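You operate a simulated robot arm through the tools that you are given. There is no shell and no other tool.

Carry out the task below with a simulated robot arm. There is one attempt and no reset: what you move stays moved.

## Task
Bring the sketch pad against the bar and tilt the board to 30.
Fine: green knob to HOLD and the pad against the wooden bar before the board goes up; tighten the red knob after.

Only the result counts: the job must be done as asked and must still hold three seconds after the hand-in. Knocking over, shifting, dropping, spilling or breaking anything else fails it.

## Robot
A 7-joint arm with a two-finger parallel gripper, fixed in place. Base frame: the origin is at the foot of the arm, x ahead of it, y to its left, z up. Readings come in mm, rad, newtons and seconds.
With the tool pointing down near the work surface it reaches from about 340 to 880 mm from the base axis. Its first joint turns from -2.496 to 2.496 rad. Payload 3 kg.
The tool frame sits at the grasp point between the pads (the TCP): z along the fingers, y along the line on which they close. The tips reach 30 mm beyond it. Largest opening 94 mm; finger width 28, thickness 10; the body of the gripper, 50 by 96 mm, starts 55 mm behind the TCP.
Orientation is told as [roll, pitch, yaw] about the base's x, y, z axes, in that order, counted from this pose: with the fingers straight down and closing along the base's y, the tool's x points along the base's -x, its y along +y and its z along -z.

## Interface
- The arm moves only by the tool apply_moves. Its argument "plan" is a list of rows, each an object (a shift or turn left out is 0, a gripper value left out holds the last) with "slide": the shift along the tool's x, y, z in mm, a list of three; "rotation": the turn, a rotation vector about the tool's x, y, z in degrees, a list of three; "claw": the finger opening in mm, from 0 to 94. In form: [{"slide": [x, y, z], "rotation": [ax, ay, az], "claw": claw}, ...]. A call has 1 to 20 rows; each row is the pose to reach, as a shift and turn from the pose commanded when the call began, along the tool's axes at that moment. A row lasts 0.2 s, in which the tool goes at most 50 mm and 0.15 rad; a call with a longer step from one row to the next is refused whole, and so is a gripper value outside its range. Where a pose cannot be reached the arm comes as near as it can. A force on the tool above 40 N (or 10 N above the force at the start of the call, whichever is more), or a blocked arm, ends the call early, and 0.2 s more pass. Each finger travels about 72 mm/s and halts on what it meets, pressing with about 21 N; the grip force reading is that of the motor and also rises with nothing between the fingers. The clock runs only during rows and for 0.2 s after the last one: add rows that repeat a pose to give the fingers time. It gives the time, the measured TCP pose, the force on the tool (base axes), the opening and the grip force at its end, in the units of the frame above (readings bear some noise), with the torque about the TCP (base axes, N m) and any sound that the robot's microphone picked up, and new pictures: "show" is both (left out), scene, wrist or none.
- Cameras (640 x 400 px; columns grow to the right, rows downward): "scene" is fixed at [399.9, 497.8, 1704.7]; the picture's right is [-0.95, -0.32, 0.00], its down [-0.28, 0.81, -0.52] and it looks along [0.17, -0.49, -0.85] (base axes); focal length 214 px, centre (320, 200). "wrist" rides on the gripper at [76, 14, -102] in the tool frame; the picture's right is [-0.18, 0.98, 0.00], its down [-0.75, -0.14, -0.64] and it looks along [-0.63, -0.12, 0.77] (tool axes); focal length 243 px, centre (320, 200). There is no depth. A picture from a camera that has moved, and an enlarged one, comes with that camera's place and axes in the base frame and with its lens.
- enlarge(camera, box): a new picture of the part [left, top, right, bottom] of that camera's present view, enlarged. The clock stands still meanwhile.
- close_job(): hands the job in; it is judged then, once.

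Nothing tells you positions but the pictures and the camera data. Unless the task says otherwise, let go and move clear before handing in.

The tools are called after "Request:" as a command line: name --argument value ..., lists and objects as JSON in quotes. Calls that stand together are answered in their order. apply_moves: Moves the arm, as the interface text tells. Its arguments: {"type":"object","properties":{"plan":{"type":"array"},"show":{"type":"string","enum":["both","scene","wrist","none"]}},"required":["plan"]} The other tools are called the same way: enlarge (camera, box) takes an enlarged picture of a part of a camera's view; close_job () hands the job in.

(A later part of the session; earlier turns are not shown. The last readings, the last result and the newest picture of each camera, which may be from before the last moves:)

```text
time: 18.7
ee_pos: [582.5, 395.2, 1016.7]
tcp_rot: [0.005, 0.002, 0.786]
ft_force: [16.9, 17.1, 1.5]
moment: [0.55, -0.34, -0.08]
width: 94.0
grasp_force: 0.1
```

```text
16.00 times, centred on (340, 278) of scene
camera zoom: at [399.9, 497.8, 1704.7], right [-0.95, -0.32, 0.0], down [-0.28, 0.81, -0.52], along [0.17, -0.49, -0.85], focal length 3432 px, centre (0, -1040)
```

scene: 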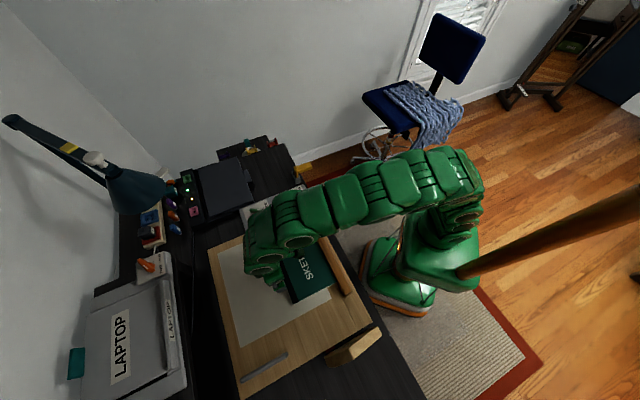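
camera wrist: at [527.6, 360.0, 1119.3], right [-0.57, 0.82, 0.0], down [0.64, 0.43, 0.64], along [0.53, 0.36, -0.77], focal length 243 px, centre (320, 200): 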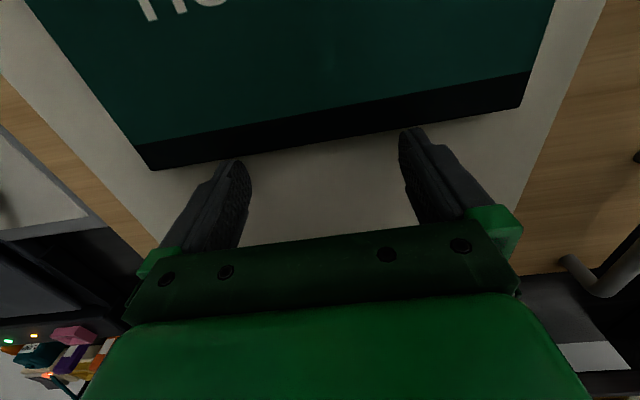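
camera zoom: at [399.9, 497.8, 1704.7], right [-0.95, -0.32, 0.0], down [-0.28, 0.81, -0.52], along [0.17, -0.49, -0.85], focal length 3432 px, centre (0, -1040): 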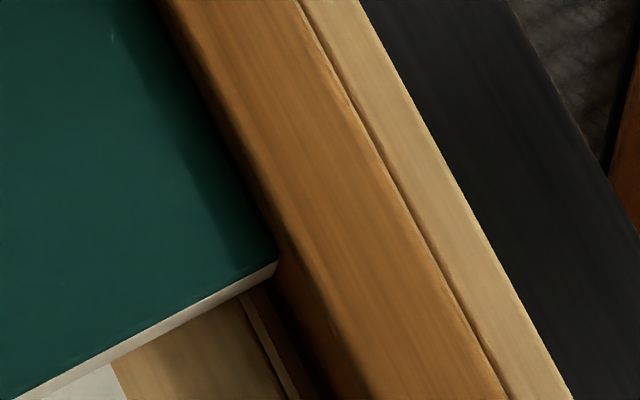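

The force climbed to 24 N, so the pad is pressed firmly against the bar. I'll back off straight away from it, rise, and check that it stays in contact.

Request:
apply_moves --plan '[{"slide": [-1, 0, 0]}, {"slide": [-5, 0, 0]}, {"slide": [-15, 0, 0]}, {"slide": [-25, 0, 0]}, {"slide": [-25, 0, -40]}, {"slide": [-25, 0, -85]}, {"slide": [-25, 0, -130]}, {"slide": [-25, 0, -130]}]' --show "both"

Request:
enlarge --camera "scene" --box '[325, 265, 355, 290]'

Request:
enlarge --camera "scene" --box '[240, 210, 380, 330]'

```text
time: 20.5
ee_pos: [601.4, 410.9, 1145.3]
tcp_rot: [0.005, 0.006, 0.785]
ft_force: [0.5, 1.1, 0.0]
moment: [0.0, 0.01, -0.01]
width: 94.0
grasp_force: 0.1
camera wrist: at [537.1, 367.7, 1248.5], right [-0.56, 0.83, 0.0], down [0.64, 0.43, 0.64], along [0.53, 0.36, -0.77], focal length 243 px, centre (320, 200)
```

scene: 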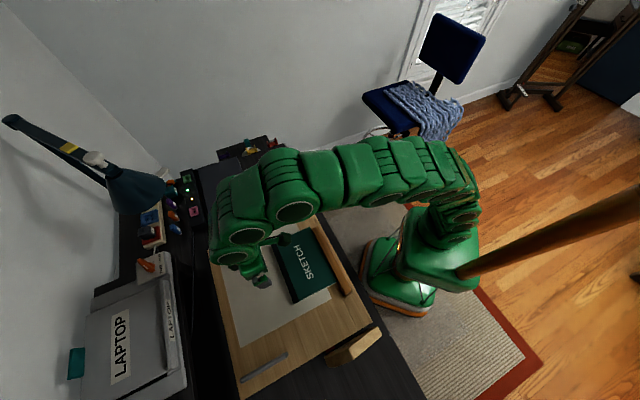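
wrist: 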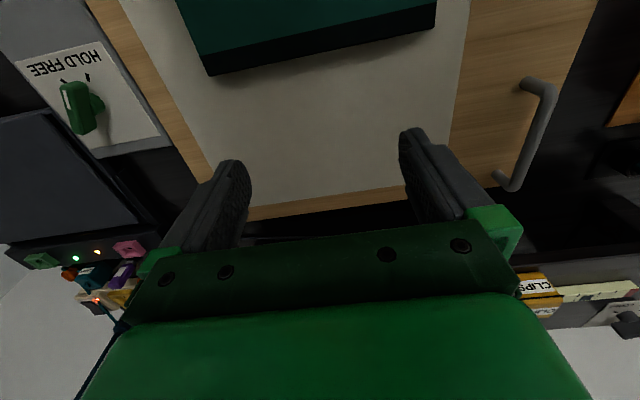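

```text
16.00 times, centred on (340, 278) of scene
camera zoom: at [399.9, 497.8, 1704.7], right [-0.95, -0.32, 0.0], down [-0.28, 0.81, -0.52], along [0.17, -0.49, -0.85], focal length 3432 px, centre (0, -1040)
```

zoom: 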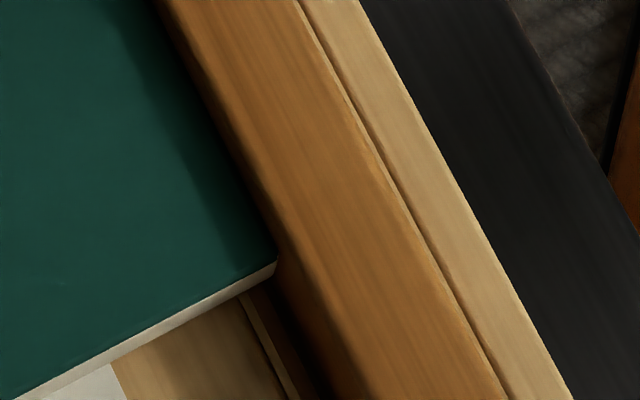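

```text
3.33 times, centred on (310, 270) of scene
camera zoom: at [399.9, 497.8, 1704.7], right [-0.95, -0.32, 0.0], down [-0.28, 0.81, -0.52], along [0.17, -0.49, -0.85], focal length 715 px, centre (353, -33)
```

zoom: 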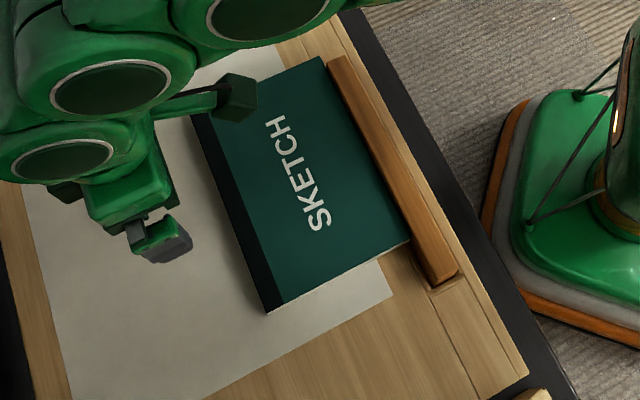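

The pad stays flush at the near corner. I'll check the other end of the bar, and look at the block beside the board to find the tilt scale.

Request:
enlarge --camera "scene" --box '[295, 215, 335, 245]'

Request:
enlarge --camera "scene" --box '[320, 320, 390, 370]'

Request:
enlarge --camera "wrist" --box '[440, 40, 640, 240]'

```text
13.33 times, centred on (315, 230) of scene
camera zoom: at [399.9, 497.8, 1704.7], right [-0.95, -0.32, 0.0], down [-0.28, 0.81, -0.52], along [0.17, -0.49, -0.85], focal length 2860 px, centre (387, -200)
```

zoom: 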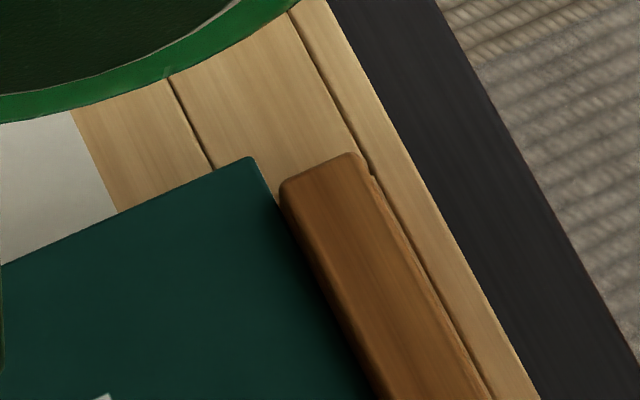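

```text
8.00 times, centred on (355, 345) of scene
camera zoom: at [399.9, 497.8, 1704.7], right [-0.95, -0.32, 0.0], down [-0.28, 0.81, -0.52], along [0.17, -0.49, -0.85], focal length 1716 px, centre (40, -960)
```

zoom: 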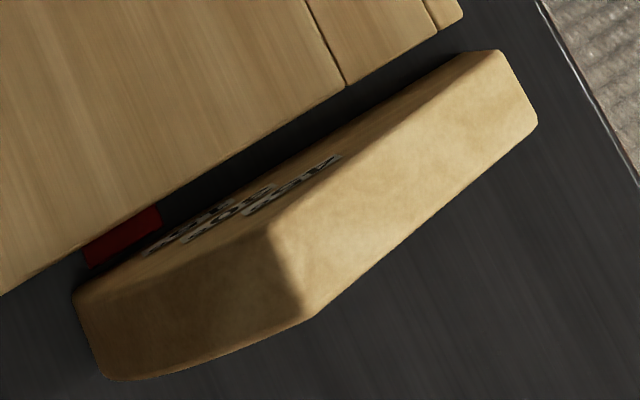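

```text
2.00 times, centred on (540, 140) of wrist
camera zoom: at [537.1, 367.7, 1248.5], right [-0.56, 0.83, 0.0], down [0.64, 0.43, 0.64], along [0.53, 0.36, -0.77], focal length 485 px, centre (-120, 320)
```

zoom: 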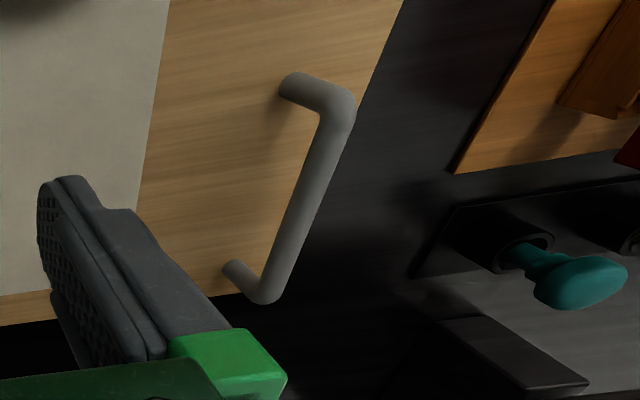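

Pad and bar edges agree to within about 1 mm along the whole length. The block on the board's left carries markings with a red piece beside it, which may be the tilt gauge, so I'll enlarge it.

Request:
enlarge --camera "scene" --box '[325, 325, 365, 352]'

```text
14.81 times, centred on (345, 338) of scene
camera zoom: at [399.9, 497.8, 1704.7], right [-0.95, -0.32, 0.0], down [-0.28, 0.81, -0.52], along [0.17, -0.49, -0.85], focal length 3177 px, centre (-50, -1852)
```

zoom: 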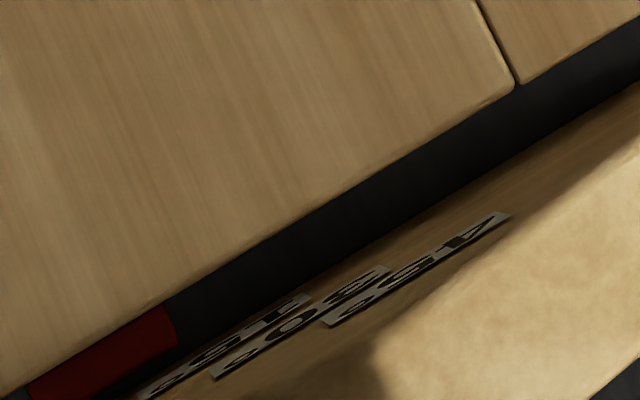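

The face toward the board carries the numbers 15, 30 and 45, with a red pointer on the board's edge, so this is the gauge. I'll move the wrist camera over the board to view that face directly.

Request:
apply_moves --plan '[{"slide": [24, 20, -5], "rotation": [0, 0, -8.1]}, {"slide": [48, 40, -5], "rotation": [0, 0, -16.2]}, {"slide": [73, 60, -5], "rotation": [0, 0, -24.4]}, {"slide": [97, 80, -5], "rotation": [0, 0, -32.5]}, {"slide": [122, 100, -5], "rotation": [0, 0, -40.6]}, {"slide": [146, 120, -5], "rotation": [0, 0, -48.7]}, {"slide": [170, 140, -5], "rotation": [0, 0, -56.8]}, {"slide": [194.5, 159, -5], "rotation": [0, 0, -65]}, {"slide": [194.5, 159, -5], "rotation": [0, 0, -65]}]' --show "both"

Request:
enlarge --camera "wrist" --box '[230, 60, 410, 220]'

```text
time: 22.5
ee_pos: [349.4, 387.7, 1153.0]
tcp_rot: [0.005, -0.001, 1.922]
ft_force: [-0.7, 0.4, -0.1]
moment: [0.0, 0.01, 0.0]
width: 93.9
grasp_force: 0.1
camera wrist: at [364.0, 310.6, 1254.9], right [-0.99, -0.16, 0.01], down [-0.12, 0.76, 0.64], along [-0.11, 0.63, -0.77], focal length 243 px, centre (320, 200)
```

scene: 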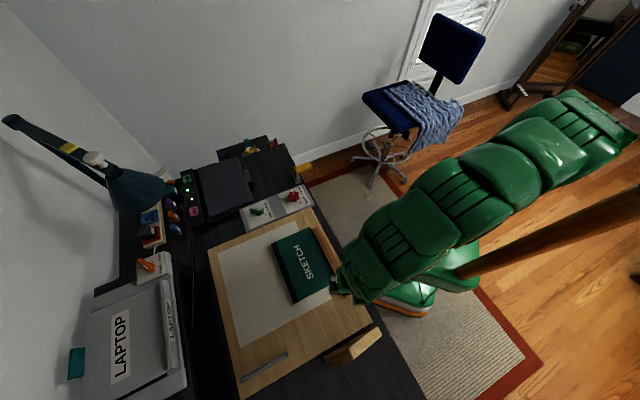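
wrist: 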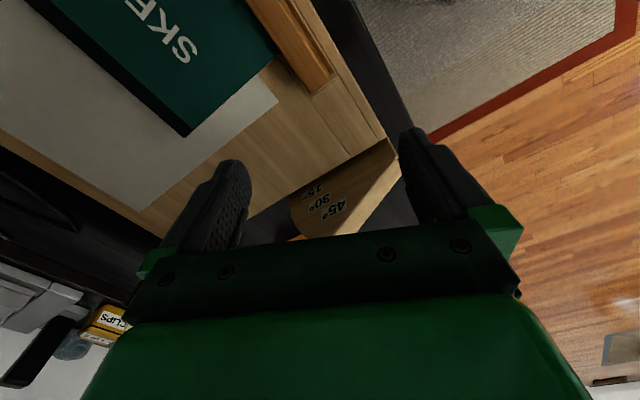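

```text
2.50 times, centred on (320, 140) of wrist
camera zoom: at [364.0, 310.6, 1254.9], right [-0.99, -0.16, 0.01], down [-0.12, 0.76, 0.64], along [-0.11, 0.63, -0.77], focal length 606 px, centre (320, 350)
```

zoom: 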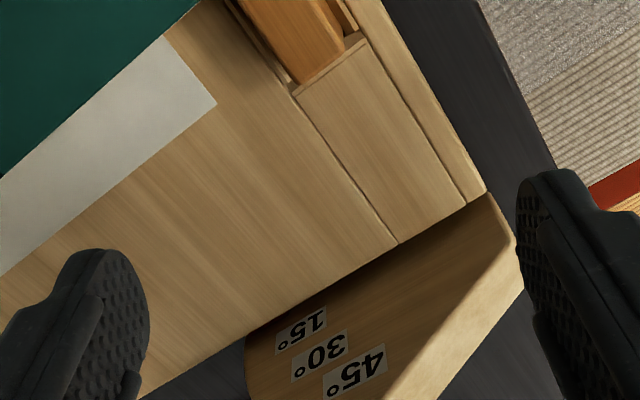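

The labels 15°, 30° and 45° are visible. I'll tilt the tool and lower the camera to see the gauge face and red pointer more squarely.

Request:
apply_moves --plan '[{"slide": [-5, -1, 20], "rotation": [0, -5, 0]}, {"slide": [-10, -2, 40], "rotation": [0, -10, 0]}, {"slide": [-15, -3, 60], "rotation": [0, -15, 0]}, {"slide": [-20, -4, 80], "rotation": [0, -20, 0]}, {"slide": [-25, -5, 100], "rotation": [0, -25, 0]}, {"slide": [-25, -5, 100], "rotation": [0, -25, 0]}]' --show "both"

Request:
enlarge --camera "wrist" --box '[230, 100, 410, 240]'

```text
time: 23.9
ee_pos: [346.7, 411.8, 1054.5]
tcp_rot: [0.004, -0.438, 1.918]
ft_force: [0.5, 0.1, -0.4]
moment: [-0.01, 0.0, 0.0]
width: 93.9
grasp_force: 0.1
camera wrist: at [372.6, 301.5, 1114.0], right [-0.98, -0.18, 0.08], down [0.0, 0.43, 0.9], along [-0.2, 0.88, -0.43], focal length 243 px, centre (320, 200)
```

scene: 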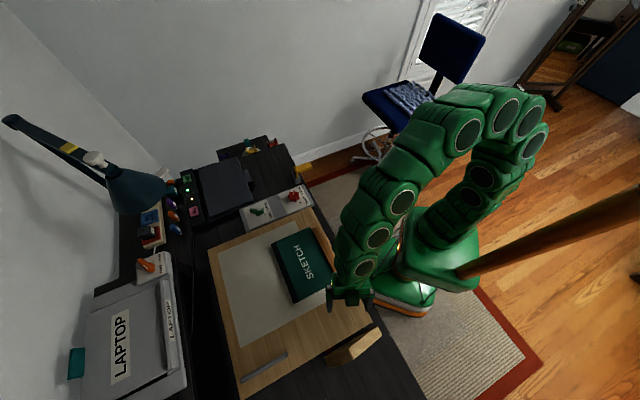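
wrist: 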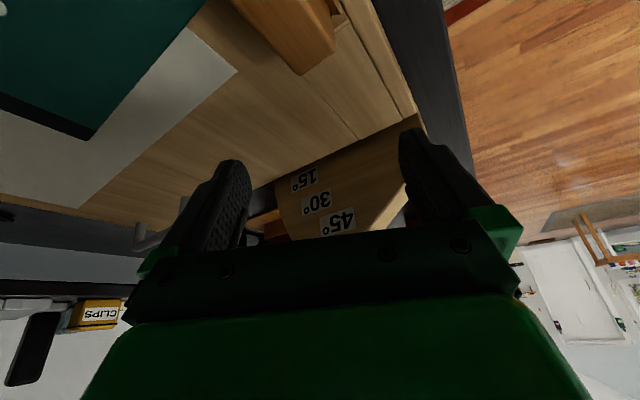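

```text
2.86 times, centred on (320, 170) of wrist
camera zoom: at [372.6, 301.5, 1114.0], right [-0.98, -0.18, 0.08], down [0.0, 0.43, 0.9], along [-0.2, 0.88, -0.43], focal length 693 px, centre (320, 286)
```

zoom: 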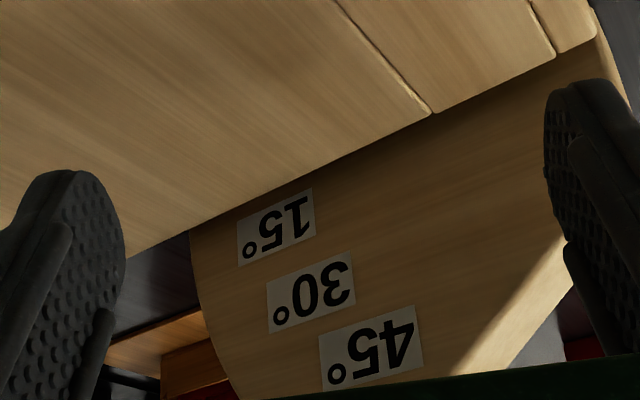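

The gauge labels fit a circle whose centre, the hinge, is at the board's bottom front edge: n ≈ 484 along the away direction, z ≈ 955. I'll raise and untilt the tool, then go look at the handle near (508, 618, 1010).

Request:
apply_moves --plan '[{"slide": [-8.5, 0, -18], "rotation": [0, 5, 0]}, {"slide": [-17, 0, -36], "rotation": [0, 10, 0]}, {"slide": [-25.5, 0, -54], "rotation": [0, 15, 0]}, {"slide": [-34, 0, -72], "rotation": [0, 20, 0]}, {"slide": [-42.4, 0, -90.6], "rotation": [0, 25.1, 0]}, {"slide": [-42.4, 0, -90.6], "rotation": [0, 25.1, 0]}]' --show "none"

```text
time: 25.3
ee_pos: [346.5, 413.2, 1154.2]
tcp_rot: [0.004, -0.001, 1.921]
ft_force: [-0.4, -0.5, 0.3]
moment: [-0.03, 0.01, -0.03]
width: 94.3
grasp_force: 0.1
```

I'm upright and clear above the board. Now I'll move to view the handle with the tool yawed back to 45°.

Request:
apply_moves --plan '[{"slide": [-13.5, -13.6, 0], "rotation": [0, 0, 8.1]}, {"slide": [-27, -27.3, 0], "rotation": [0, 0, 16.2]}, {"slide": [-40.5, -41, 0], "rotation": [0, 0, 24.4]}, {"slide": [-54, -54.5, 0], "rotation": [0, 0, 32.5]}, {"slide": [-67.5, -68, 0], "rotation": [0, 0, 40.6]}, {"slide": [-81, -82, 0], "rotation": [0, 0, 48.7]}, {"slide": [-94.5, -95.5, 0], "rotation": [0, 0, 56.8]}, {"slide": [-107.9, -109.1, 4], "rotation": [0, 0, 65]}, {"slide": [-107.9, -109.1, 4], "rotation": [0, 0, 65]}]' --show "both"

Request:
enlarge --camera "wrist" --box '[220, 60, 420, 230]'

Request:
enlarge --camera "wrist" --box '[400, 0, 640, 200]'

```text
time: 27.3
ee_pos: [410.7, 550.9, 1146.5]
tcp_rot: [0.004, 0.005, 0.782]
ft_force: [-0.2, -0.6, -0.1]
moment: [-0.04, 0.0, 0.01]
width: 94.2
grasp_force: 0.0
camera wrist: at [346.9, 507.6, 1251.0], right [-0.56, 0.83, 0.0], down [0.64, 0.43, 0.64], along [0.53, 0.36, -0.77], focal length 243 px, centre (320, 200)
```

scene: 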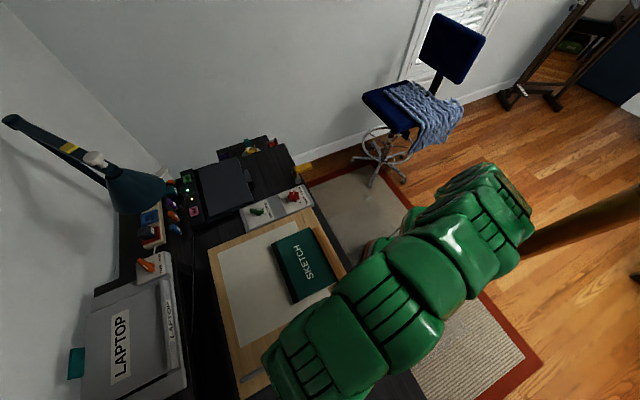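
wrist: 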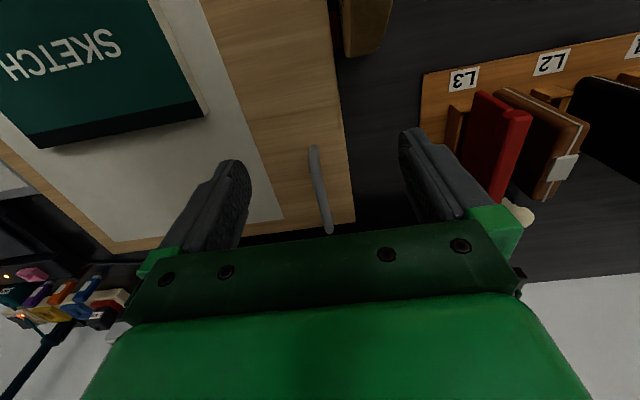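

```text
2.35 times, centred on (320, 145) of wrist
camera zoom: at [346.9, 507.6, 1251.0], right [-0.56, 0.83, 0.0], down [0.64, 0.43, 0.64], along [0.53, 0.36, -0.77], focal length 571 px, centre (320, 329)
```

zoom: 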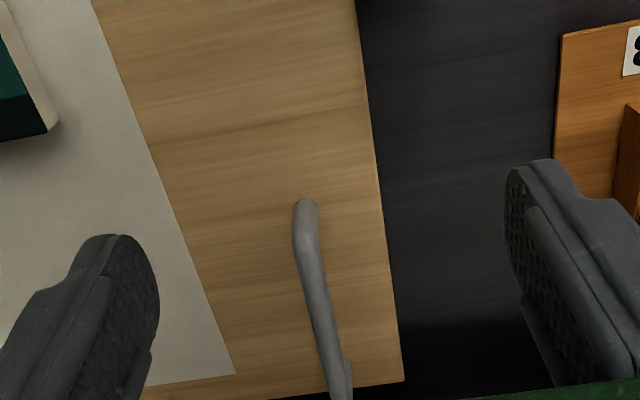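

```text
2.00 times, centred on (520, 100) of wrist
camera zoom: at [346.9, 507.6, 1251.0], right [-0.56, 0.83, 0.0], down [0.64, 0.43, 0.64], along [0.53, 0.36, -0.77], focal length 485 px, centre (-80, 400)
```

zoom: 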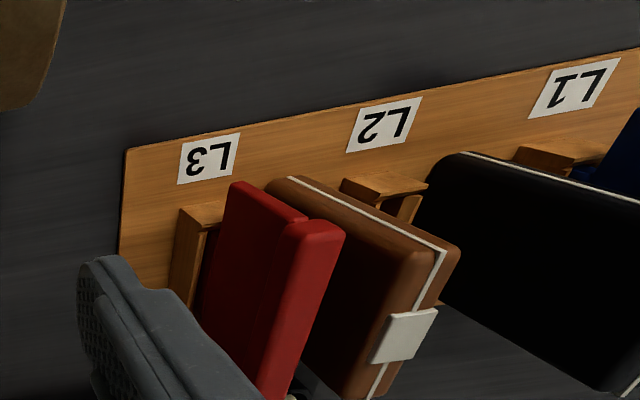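

A book rack stands left of the desk at l ≥ 210 (l being distance leftward across the board). That leaves about 75 mm of clearance to the gripper at the handle, which sits at l ≈ 80, n ≈ 740–850, z ≈ 1012. I'll hover over the handle's middle with a narrower opening.

Request:
apply_moves --plan '[{"slide": [-38, -6, 10], "claw": 55}, {"slide": [-76, -12, 25], "claw": 55}, {"slide": [-116, -18.2, 45], "claw": 55}, {"slide": [-116, -18.2, 76.5], "claw": 55}, {"slide": [-116, -18.2, 76.5], "claw": 55}]' --show "both"

Request:
enlarge --camera "wrist" --box '[220, 60, 420, 230]'

```text
time: 28.5
ee_pos: [506.4, 618.6, 1072.0]
tcp_rot: [-0.001, 0.004, 0.785]
ft_force: [0.3, 1.2, 0.1]
moment: [-0.03, 0.01, -0.02]
width: 55.1
grasp_force: 0.0
camera wrist: at [443.1, 575.8, 1175.0], right [-0.56, 0.83, 0.0], down [0.64, 0.43, 0.64], along [0.53, 0.36, -0.77], focal length 243 px, centre (320, 200)
```

scene: 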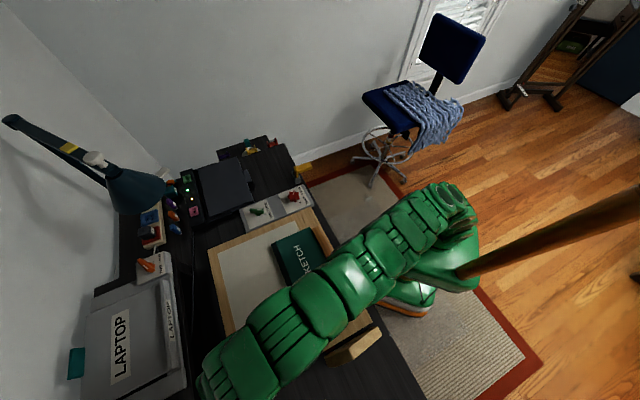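
wrist: 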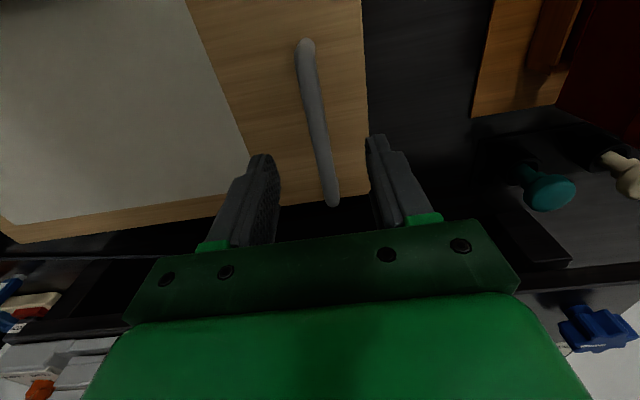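

```text
2.35 times, centred on (320, 145) of wrist
camera zoom: at [443.1, 575.8, 1175.0], right [-0.56, 0.83, 0.0], down [0.64, 0.43, 0.64], along [0.53, 0.36, -0.77], focal length 571 px, centre (320, 329)
```

zoom: 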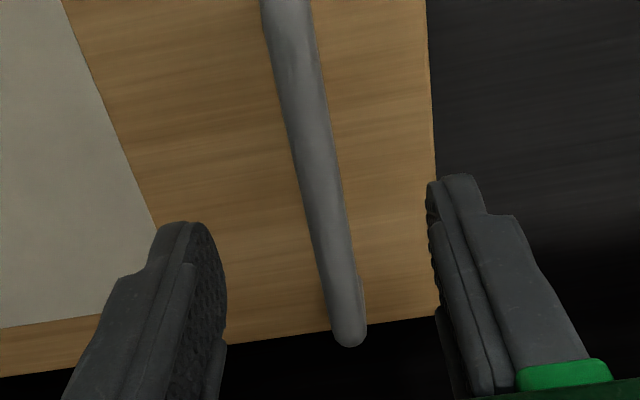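

The handle bar, about 13 mm thick, is centred between the fingers. I'll descend so the tips stay about 10 mm above the board, then close.

Request:
apply_moves --plan '[{"slide": [0, 0, 20], "claw": 55}, {"slide": [0, 0, 40], "claw": 55}, {"slide": [0, 0, 50], "claw": 55}, {"slide": [0, 0, 50], "claw": 5}, {"slide": [0, 0, 50], "claw": 5}, {"slide": [0, 0, 50], "claw": 5}, {"slide": [0, 0, 50], "claw": 5}]' --show "both"

Request:
enlarge --camera "wrist" --box '[220, 60, 420, 230]'

```text
time: 30.1
ee_pos: [505.6, 619.0, 1020.2]
tcp_rot: [0.001, 0.005, 0.786]
ft_force: [-4.1, 3.8, -5.7]
moment: [0.44, -0.36, -0.05]
width: 12.6
grasp_force: 45.0
camera wrist: at [443.2, 575.8, 1124.1], right [-0.57, 0.82, 0.0], down [0.64, 0.43, 0.64], along [0.53, 0.36, -0.77], focal length 243 px, centre (320, 200)
```

scene: 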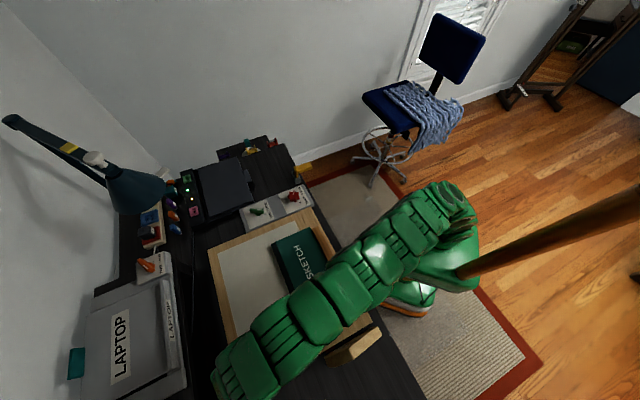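
wrist: 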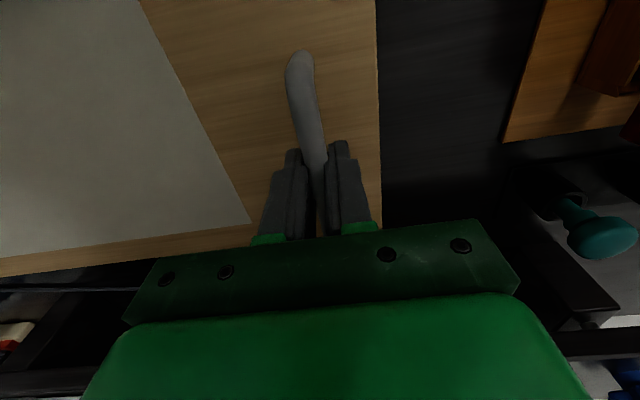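

```text
2.35 times, centred on (320, 145) of wrist
camera zoom: at [443.2, 575.8, 1124.1], right [-0.57, 0.82, 0.0], down [0.64, 0.43, 0.64], along [0.53, 0.36, -0.77], focal length 571 px, centre (320, 329)
```

zoom: 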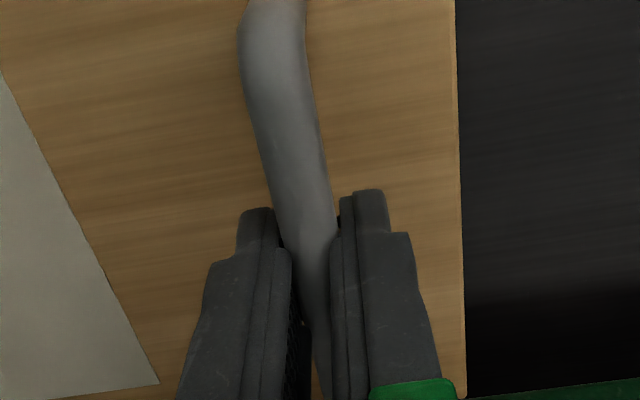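

The handle is gripped firmly (12.6 mm, 45 N). I'll lift along an arc about the hinge, with the first 5° slowly to check the forces.

Request:
apply_moves --plan '[{"slide": [1.18, 0, -5.42], "rotation": [0, -1, 0], "claw": 0}, {"slide": [2.46, 0, -10.81], "rotation": [0, -2, 0], "claw": 0}, {"slide": [3.83, 0, -16.19], "rotation": [0, -3, 0], "claw": 0}, {"slide": [5.29, 0, -21.54], "rotation": [0, -4, 0], "claw": 0}, {"slide": [6.85, 0, -26.86], "rotation": [0, -5, 0], "claw": 0}]' --show "both"

```text
time: 31.3
ee_pos: [501.5, 614.5, 1045.6]
tcp_rot: [0.001, -0.081, 0.785]
ft_force: [1.5, 5.7, -5.8]
moment: [-0.7, 0.76, 0.04]
width: 12.7
grasp_force: 44.7
camera wrist: at [432.5, 565.2, 1143.0], right [-0.57, 0.82, 0.02], down [0.6, 0.39, 0.7], along [0.57, 0.41, -0.71], focal length 243 px, centre (320, 200)
```

scene: 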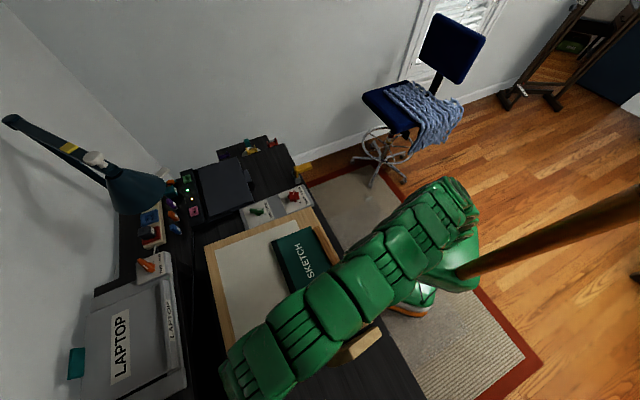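
wrist: 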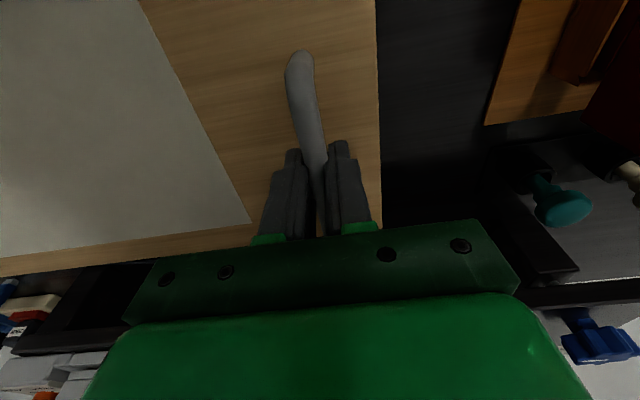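

The board is lifting smoothly: the handle stays fixed in the wrist view and the forces are small. I'll continue the arc by another 10°.

Request:
apply_moves --plan '[{"slide": [1.81, 0, -8.12], "rotation": [0, -1.5, 0], "claw": 0}, {"slide": [3.83, 0, -16.19], "rotation": [0, -3, 0], "claw": 0}, {"slide": [6.06, 0, -24.2], "rotation": [0, -4.5, 0], "claw": 0}, {"slide": [8.5, 0, -32.15], "rotation": [0, -6, 0], "claw": 0}, {"slide": [11.14, 0, -40.04], "rotation": [0, -7.5, 0], "claw": 0}, {"slide": [14.0, 0, -47.85], "rotation": [0, -9, 0], "claw": 0}, {"slide": [16.01, 0, -53.02], "rotation": [0, -10, 0], "claw": 0}]' --show "both"

```text
time: 32.9
ee_pos: [487.3, 600.5, 1099.5]
tcp_rot: [0.001, -0.259, 0.786]
ft_force: [-5.0, -9.2, -17.7]
moment: [0.05, -0.21, 0.1]
width: 12.6
grasp_force: 45.4
camera wrist: at [406.9, 539.6, 1179.3], right [-0.57, 0.82, 0.05], down [0.5, 0.3, 0.81], along [0.65, 0.49, -0.58], focal length 243 px, centre (320, 200)
```

scene: 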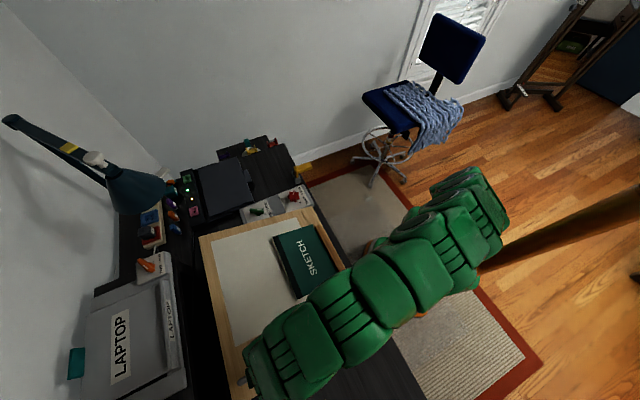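
wrist: 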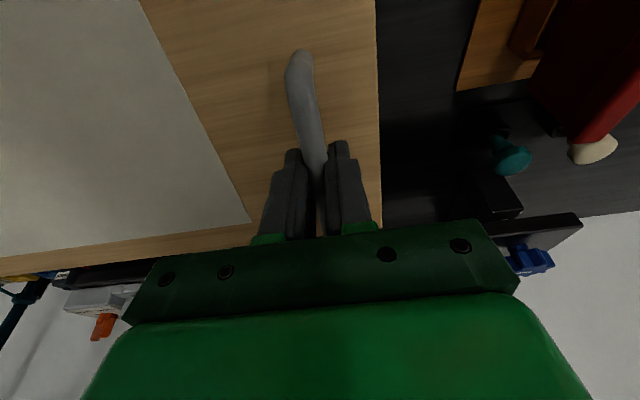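

The tilt is now about 15° with moderate load. I'll continue another 10°.

Request:
apply_moves --plan '[{"slide": [1.81, 0, -8.12], "rotation": [0, -1.5, 0], "claw": 0}, {"slide": [3.83, 0, -16.19], "rotation": [0, -3, 0], "claw": 0}, {"slide": [6.06, 0, -24.2], "rotation": [0, -4.5, 0], "claw": 0}, {"slide": [8.5, 0, -32.15], "rotation": [0, -6, 0], "claw": 0}, {"slide": [11.14, 0, -40.04], "rotation": [0, -7.5, 0], "claw": 0}, {"slide": [14.0, 0, -47.85], "rotation": [0, -9, 0], "claw": 0}, {"slide": [16.01, 0, -53.02], "rotation": [0, -10, 0], "claw": 0}]' --show "both"

Request:
enlarge --camera "scene" --box '[180, 190, 400, 390]'

```text
time: 34.5
ee_pos: [467.2, 580.4, 1145.4]
tcp_rot: [0.001, -0.436, 0.783]
ft_force: [6.5, -1.4, -12.3]
moment: [0.47, -0.65, 0.05]
width: 12.8
grasp_force: 45.1
camera wrist: at [377.7, 510.5, 1207.5], right [-0.58, 0.81, 0.08], down [0.39, 0.19, 0.9], along [0.72, 0.55, -0.43], focal length 243 px, centre (320, 200)
```

scene: 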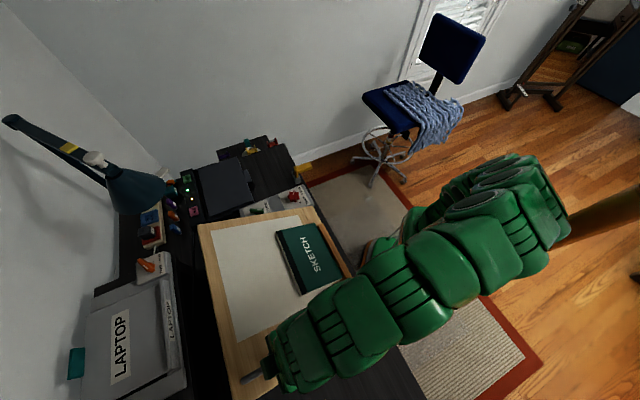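
wrist: 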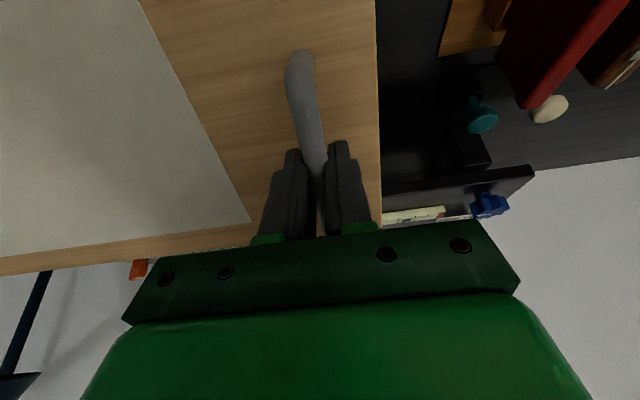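

```text
2.00 times, centred on (290, 290) of scene
camera zoom: at [399.9, 497.8, 1704.7], right [-0.95, -0.32, 0.0], down [-0.28, 0.81, -0.52], along [0.17, -0.49, -0.85], focal length 429 px, centre (380, 20)
```

zoom: 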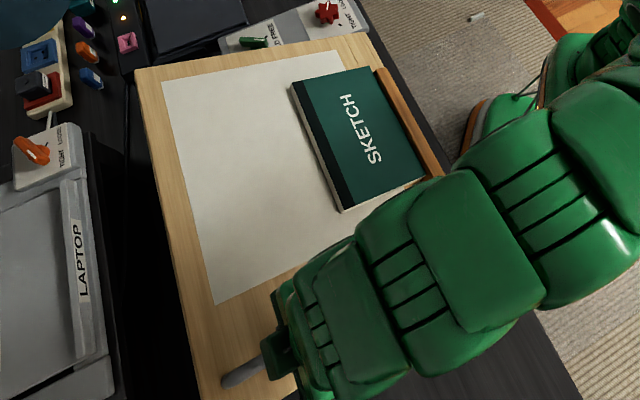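

The tool pitch reads 25.0°, and the TCP arc about the hinge gives 24.7°. I'll add the last 5° to reach 30°.

Request:
apply_moves --plan '[{"slide": [1.18, 0, -5.42], "rotation": [0, -1, 0], "claw": 0}, {"slide": [2.46, 0, -10.81], "rotation": [0, -2, 0], "claw": 0}, {"slide": [3.83, 0, -16.19], "rotation": [0, -3, 0], "claw": 0}, {"slide": [5.29, 0, -21.54], "rotation": [0, -4, 0], "claw": 0}, {"slide": [6.85, 0, -26.86], "rotation": [0, -5, 0], "claw": 0}, {"slide": [6.85, 0, -26.86], "rotation": [0, -5, 0], "claw": 0}, {"slide": [6.85, 0, -26.86], "rotation": [0, -5, 0], "claw": 0}]' --show "both"

Request:
enlarge --camera "scene" --box '[180, 190, 400, 390]'

```text
time: 36.1
ee_pos: [454.1, 566.8, 1168.3]
tcp_rot: [0.001, -0.518, 0.783]
ft_force: [8.3, -16.6, -7.1]
moment: [-0.6, 0.31, 0.05]
width: 12.5
grasp_force: 44.6
camera wrist: at [361.4, 494.3, 1220.0], right [-0.58, 0.81, 0.09], down [0.34, 0.14, 0.93], along [0.74, 0.57, -0.35], focal length 243 px, centre (320, 200)
```

scene: 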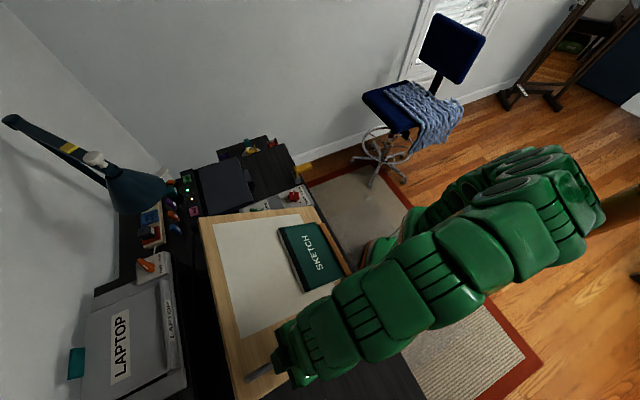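
wrist: 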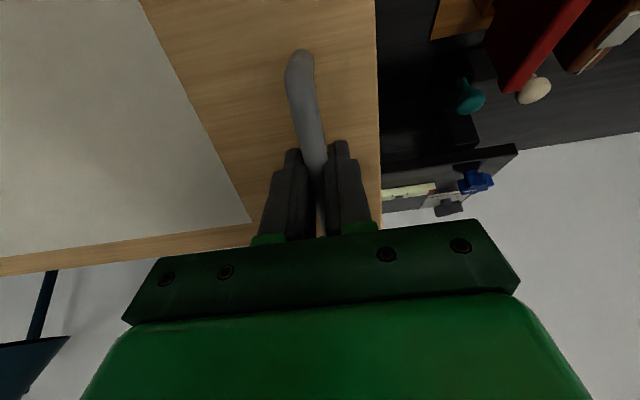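

```text
2.00 times, centred on (290, 290) of scene
camera zoom: at [399.9, 497.8, 1704.7], right [-0.95, -0.32, 0.0], down [-0.28, 0.81, -0.52], along [0.17, -0.49, -0.85], focal length 429 px, centre (380, 20)
```

zoom: 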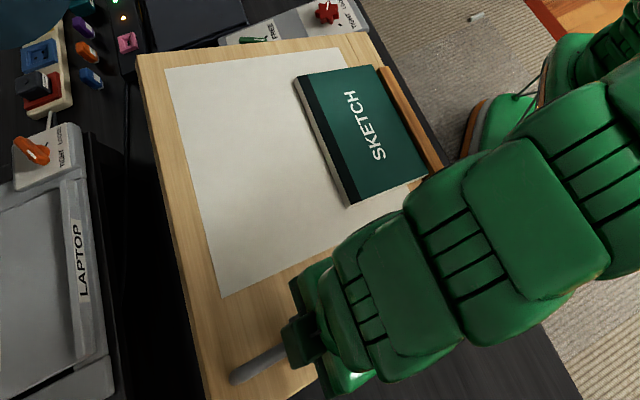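

The tool reads 29.7° pitch and the arc gives 30.0°. Before letting go, I'll nudge slightly downward to see whether the board holds itself.

Request:
apply_moves --plan '[{"slide": [-0.34, 0, 1.63], "rotation": [0, 0.3, 0], "claw": 0}, {"slide": [-0.34, 0, 1.63], "rotation": [0, 0.3, 0], "claw": 0}]' --show "none"

```text
time: 36.6
ee_pos: [454.9, 567.3, 1168.6]
tcp_rot: [0.002, -0.515, 0.784]
ft_force: [-6.6, -12.9, 5.4]
moment: [-0.2, 0.08, 0.07]
width: 12.5
grasp_force: 45.0
stopped in row 2: the force on the tool passed its limit at 42 N (the readings are from after the stop); the commanded pose is now the measured one
```

The downward nudge hit 42 N without the board moving, so it holds itself at about 30°. I'll open the fingers gently and back away along the tool axis.

Request:
apply_moves --plan '[{"claw": 20}, {"claw": 30}, {"claw": 45}, {"claw": 45}, {"slide": [0, 0, -20], "claw": 45}, {"slide": [0, 0, -50], "claw": 45}, {"slide": [0, 0, -90], "claw": 45}, {"slide": [0, 0, -90], "claw": 45}]' --show "both"

Request:
enlarge --camera "scene" --box '[180, 190, 400, 390]'

```text
time: 38.4
ee_pos: [422.7, 536.4, 1248.3]
tcp_rot: [0.001, -0.515, 0.784]
ft_force: [-0.1, 0.7, -0.7]
moment: [0.0, 0.0, 0.03]
width: 45.2
grasp_force: 0.0
camera wrist: at [329.5, 463.6, 1299.7], right [-0.58, 0.81, 0.09], down [0.34, 0.14, 0.93], along [0.74, 0.57, -0.36], focal length 243 px, centre (320, 200)
```

scene: 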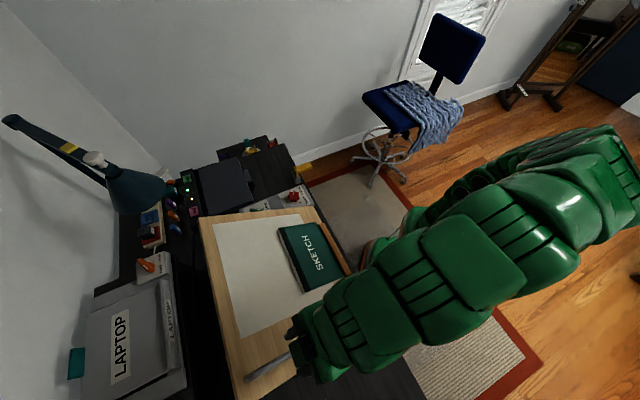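
wrist: 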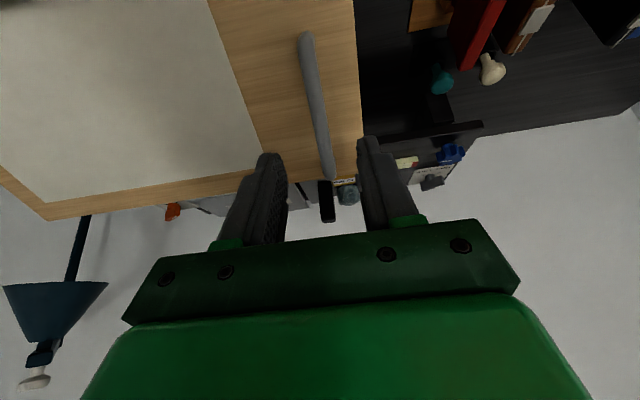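

```text
2.00 times, centred on (290, 290) of scene
camera zoom: at [399.9, 497.8, 1704.7], right [-0.95, -0.32, 0.0], down [-0.28, 0.81, -0.52], along [0.17, -0.49, -0.85], focal length 429 px, centre (380, 20)
```

zoom: 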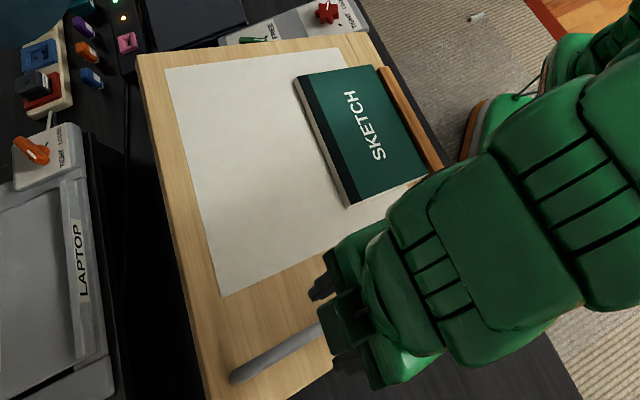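

The board holds at 30° with the hand off, and the pad still sits against the bar. Next is the red knob, near (643, 104, 1000), which needs about 120° clockwise. I'll first straighten the tool and then carry it across at height.

Request:
apply_moves --plan '[{"slide": [0, 0, -5], "rotation": [0, 6, 0], "claw": 80}, {"slide": [0, 0, -8], "rotation": [0, 12, 0], "claw": 80}, {"slide": [0, 0, -10], "rotation": [0, 18, 0], "claw": 80}, {"slide": [0, 0, -10], "rotation": [0, 24, 0], "claw": 80}, {"slide": [0, 0, -10], "rotation": [0, 29.5, 0], "claw": 80}, {"slide": [0, 0, -10], "rotation": [0, 29.5, 0], "claw": 80}]' --show "none"

```text
time: 39.8
ee_pos: [418.0, 532.1, 1255.4]
tcp_rot: [0.001, 0.0, 0.784]
ft_force: [-0.3, 0.0, -0.4]
moment: [0.01, 0.01, 0.0]
width: 80.0
grasp_force: 0.1
```

The tool is upright. Now I'll move across at z ≈ 1255 to above the red knob while yawing to about 64°.

Request:
apply_moves --plan '[{"slide": [14.3, -46.2, 0], "rotation": [0, 0, -1.9]}, {"slide": [28.7, -92.4, 0], "rotation": [0, 0, -3.8]}, {"slide": [43, -138.7, 0], "rotation": [0, 0, -5.7]}, {"slide": [57.3, -184.9, 0], "rotation": [0, 0, -7.6]}, {"slide": [71.6, -231.1, 0], "rotation": [0, 0, -9.5]}, {"slide": [86, -277.3, 0], "rotation": [0, 0, -11.4]}, {"slide": [100.3, -323.5, 0], "rotation": [0, 0, -13.3]}, {"slide": [114.6, -369.8, 0], "rotation": [0, 0, -15.2]}, {"slide": [129, -416, 0], "rotation": [0, 0, -17.1]}, {"slide": [143.3, -462.2, 0], "rotation": [0, 0, -19]}, {"slide": [143.3, -462.2, 0], "rotation": [0, 0, -19]}]' --show "both"

Request:
enlarge --camera "scene" --box '[180, 190, 400, 390]'

Request:
enlarge --camera "wrist" --box '[220, 40, 420, 220]'

```text
time: 42.2
ee_pos: [644.2, 106.9, 1252.1]
tcp_rot: [0.001, -0.001, 1.116]
ft_force: [0.7, 0.4, 0.6]
moment: [0.03, 0.03, 0.01]
width: 80.1
grasp_force: 0.1
camera wrist: at [599.2, 43.7, 1355.7], right [-0.8, 0.6, 0.0], down [0.46, 0.62, 0.64], along [0.38, 0.52, -0.77], focal length 243 px, centre (320, 200)
```

scene: 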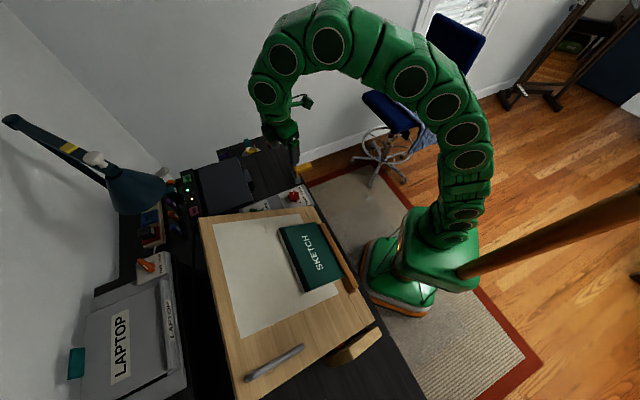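
wrist: 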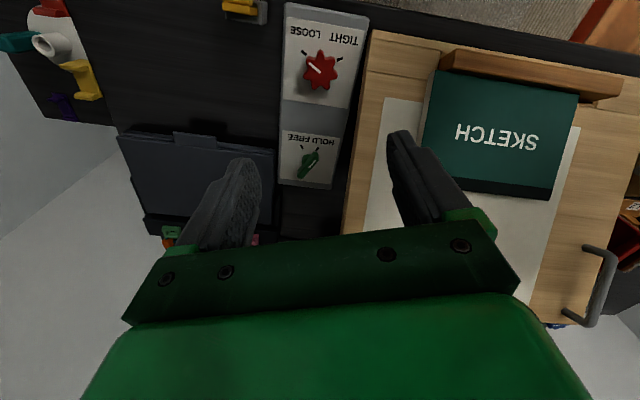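

```text
2.00 times, centred on (290, 290) of scene
camera zoom: at [399.9, 497.8, 1704.7], right [-0.95, -0.32, 0.0], down [-0.28, 0.81, -0.52], along [0.17, -0.49, -0.85], focal length 429 px, centre (380, 20)
```

zoom: 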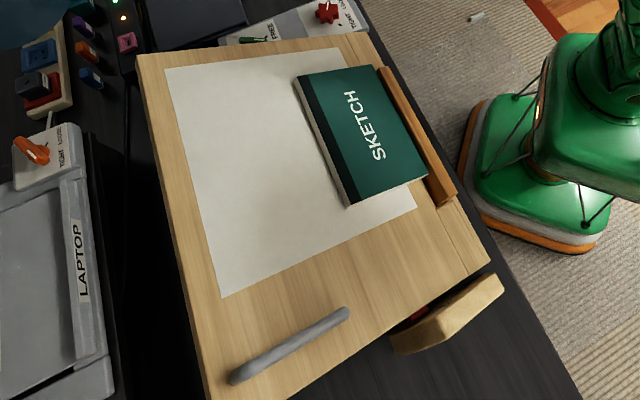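

```text
2.22 times, centred on (320, 130) of wrist
camera zoom: at [599.2, 43.7, 1355.7], right [-0.8, 0.6, 0.0], down [0.46, 0.62, 0.64], along [0.38, 0.52, -0.77], focal length 539 px, centre (320, 356)
```

zoom: 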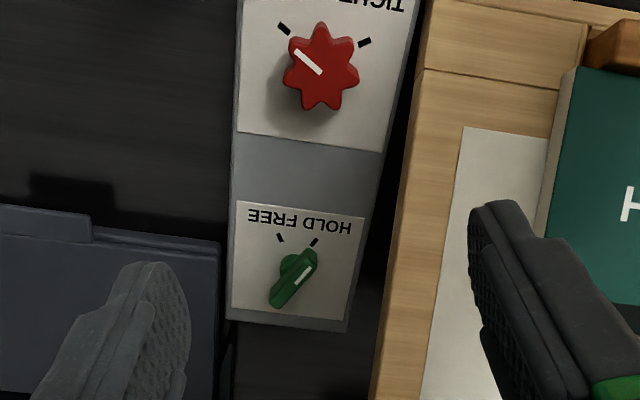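

The board, pad and bar look right, and the board corner projects where a 30° tilt predicts. The red knob centre is near (643.8, 104). I'll descend to a hover just above it and check alignment.

Request:
apply_moves --plan '[{"slide": [2.5, -0.3, 45]}, {"slide": [2.5, -0.3, 90]}, {"slide": [2.5, -0.3, 135]}, {"slide": [2.5, -0.3, 170]}, {"slide": [2.5, -0.3, 188]}, {"slide": [2.5, -0.3, 188]}]' --show "both"

Request:
enlarge --camera "wrist" --box '[230, 60, 410, 220]'

Request:
enlarge --camera "scene" --box '[220, 140, 340, 235]'

```text
time: 43.6
ee_pos: [644.7, 103.0, 1064.9]
tcp_rot: [0.002, 0.001, 1.117]
ft_force: [0.8, 0.6, 0.8]
moment: [-0.01, -0.02, 0.02]
width: 79.8
grasp_force: 0.1
camera wrist: at [598.7, 40.5, 1168.1], right [-0.8, 0.6, 0.0], down [0.46, 0.61, 0.64], along [0.38, 0.52, -0.77], focal length 243 px, centre (320, 200)
```

scene: 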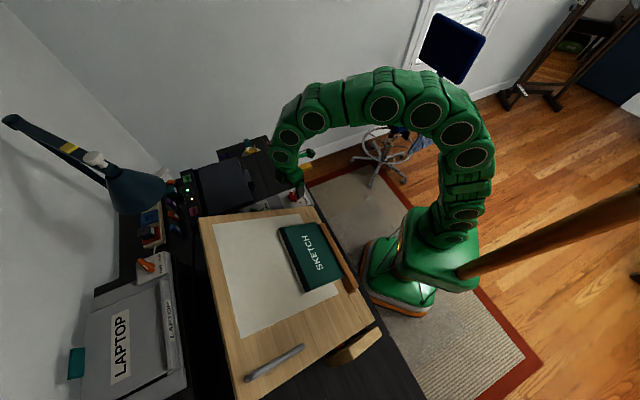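
wrist: 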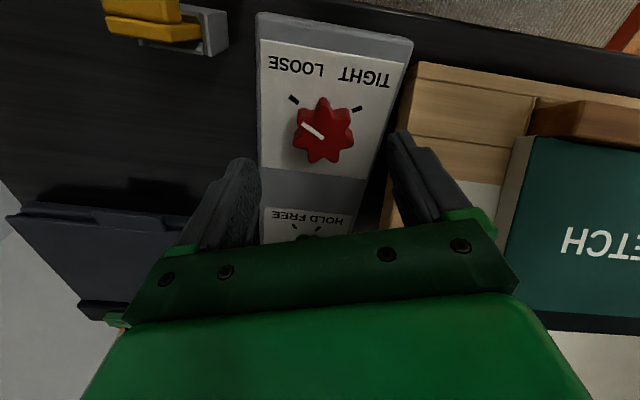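

```text
2.50 times, centred on (320, 140) of wrist
camera zoom: at [598.7, 40.5, 1168.1], right [-0.8, 0.6, 0.0], down [0.46, 0.61, 0.64], along [0.38, 0.52, -0.77], focal length 606 px, centre (320, 350)
```

zoom: 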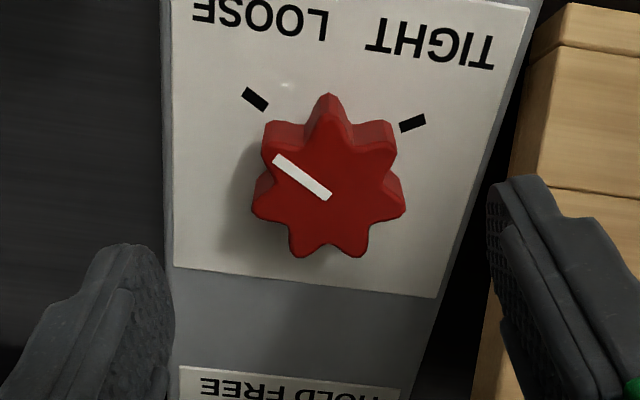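

```text
4.21 times, centred on (280, 188) of scene
camera zoom: at [399.9, 497.8, 1704.7], right [-0.95, -0.32, 0.0], down [-0.28, 0.81, -0.52], along [0.17, -0.49, -0.85], focal length 903 px, centre (488, 253)
```

zoom: 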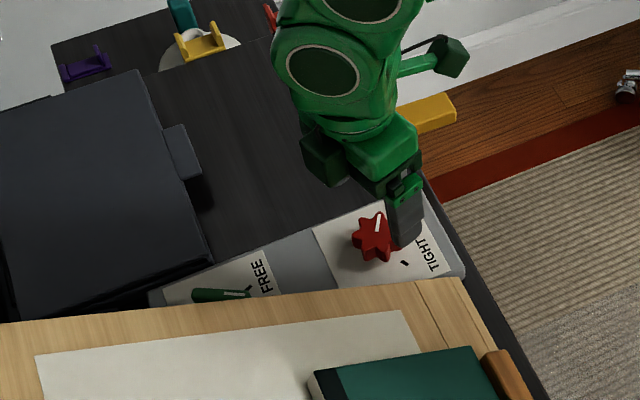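

With the wide opening, the left finger would pass close to the raised board's edge, so I'll narrow to 60 mm. I'll also shift about 3 mm to centre on the knob, then check again before descending.

Request:
apply_moves --plan '[{"slide": [-1.9, 1.9, 0], "claw": 60}, {"slide": [-1.9, 1.9, 10], "claw": 60}, {"slide": [-1.9, 1.9, 20], "claw": 60}, {"slide": [-1.9, 1.9, 20], "claw": 60}]' --show "wrist"

Request:
enlarge --camera "wrist" --box '[230, 80, 410, 240]'

```text
time: 44.6
ee_pos: [643.6, 105.3, 1046.1]
tcp_rot: [0.002, -0.001, 1.115]
ft_force: [0.2, -0.5, -0.3]
moment: [-0.02, -0.03, 0.0]
width: 60.3
grasp_force: 0.1
camera wrist: at [597.4, 43.0, 1148.2], right [-0.8, 0.6, 0.0], down [0.46, 0.61, 0.64], along [0.38, 0.52, -0.77], focal length 243 px, centre (320, 200)
```

wrist: 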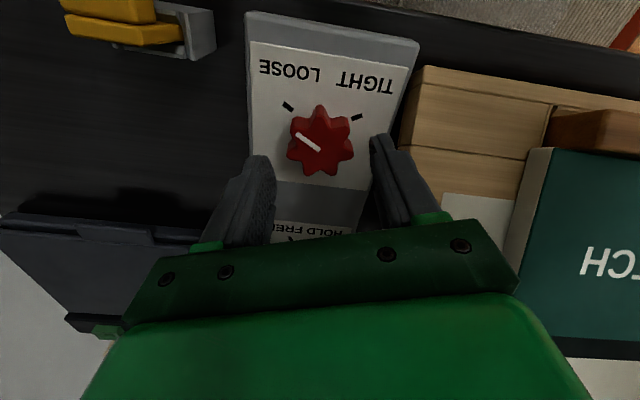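

```text
2.50 times, centred on (320, 160) of wrist
camera zoom: at [597.4, 43.0, 1148.2], right [-0.8, 0.6, 0.0], down [0.46, 0.61, 0.64], along [0.38, 0.52, -0.77], focal length 606 px, centre (320, 300)
```

zoom: 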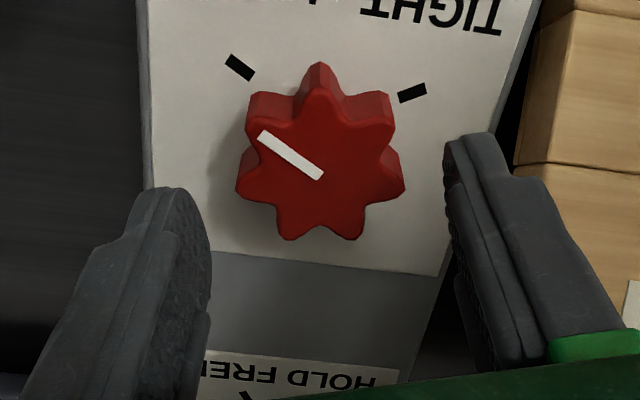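

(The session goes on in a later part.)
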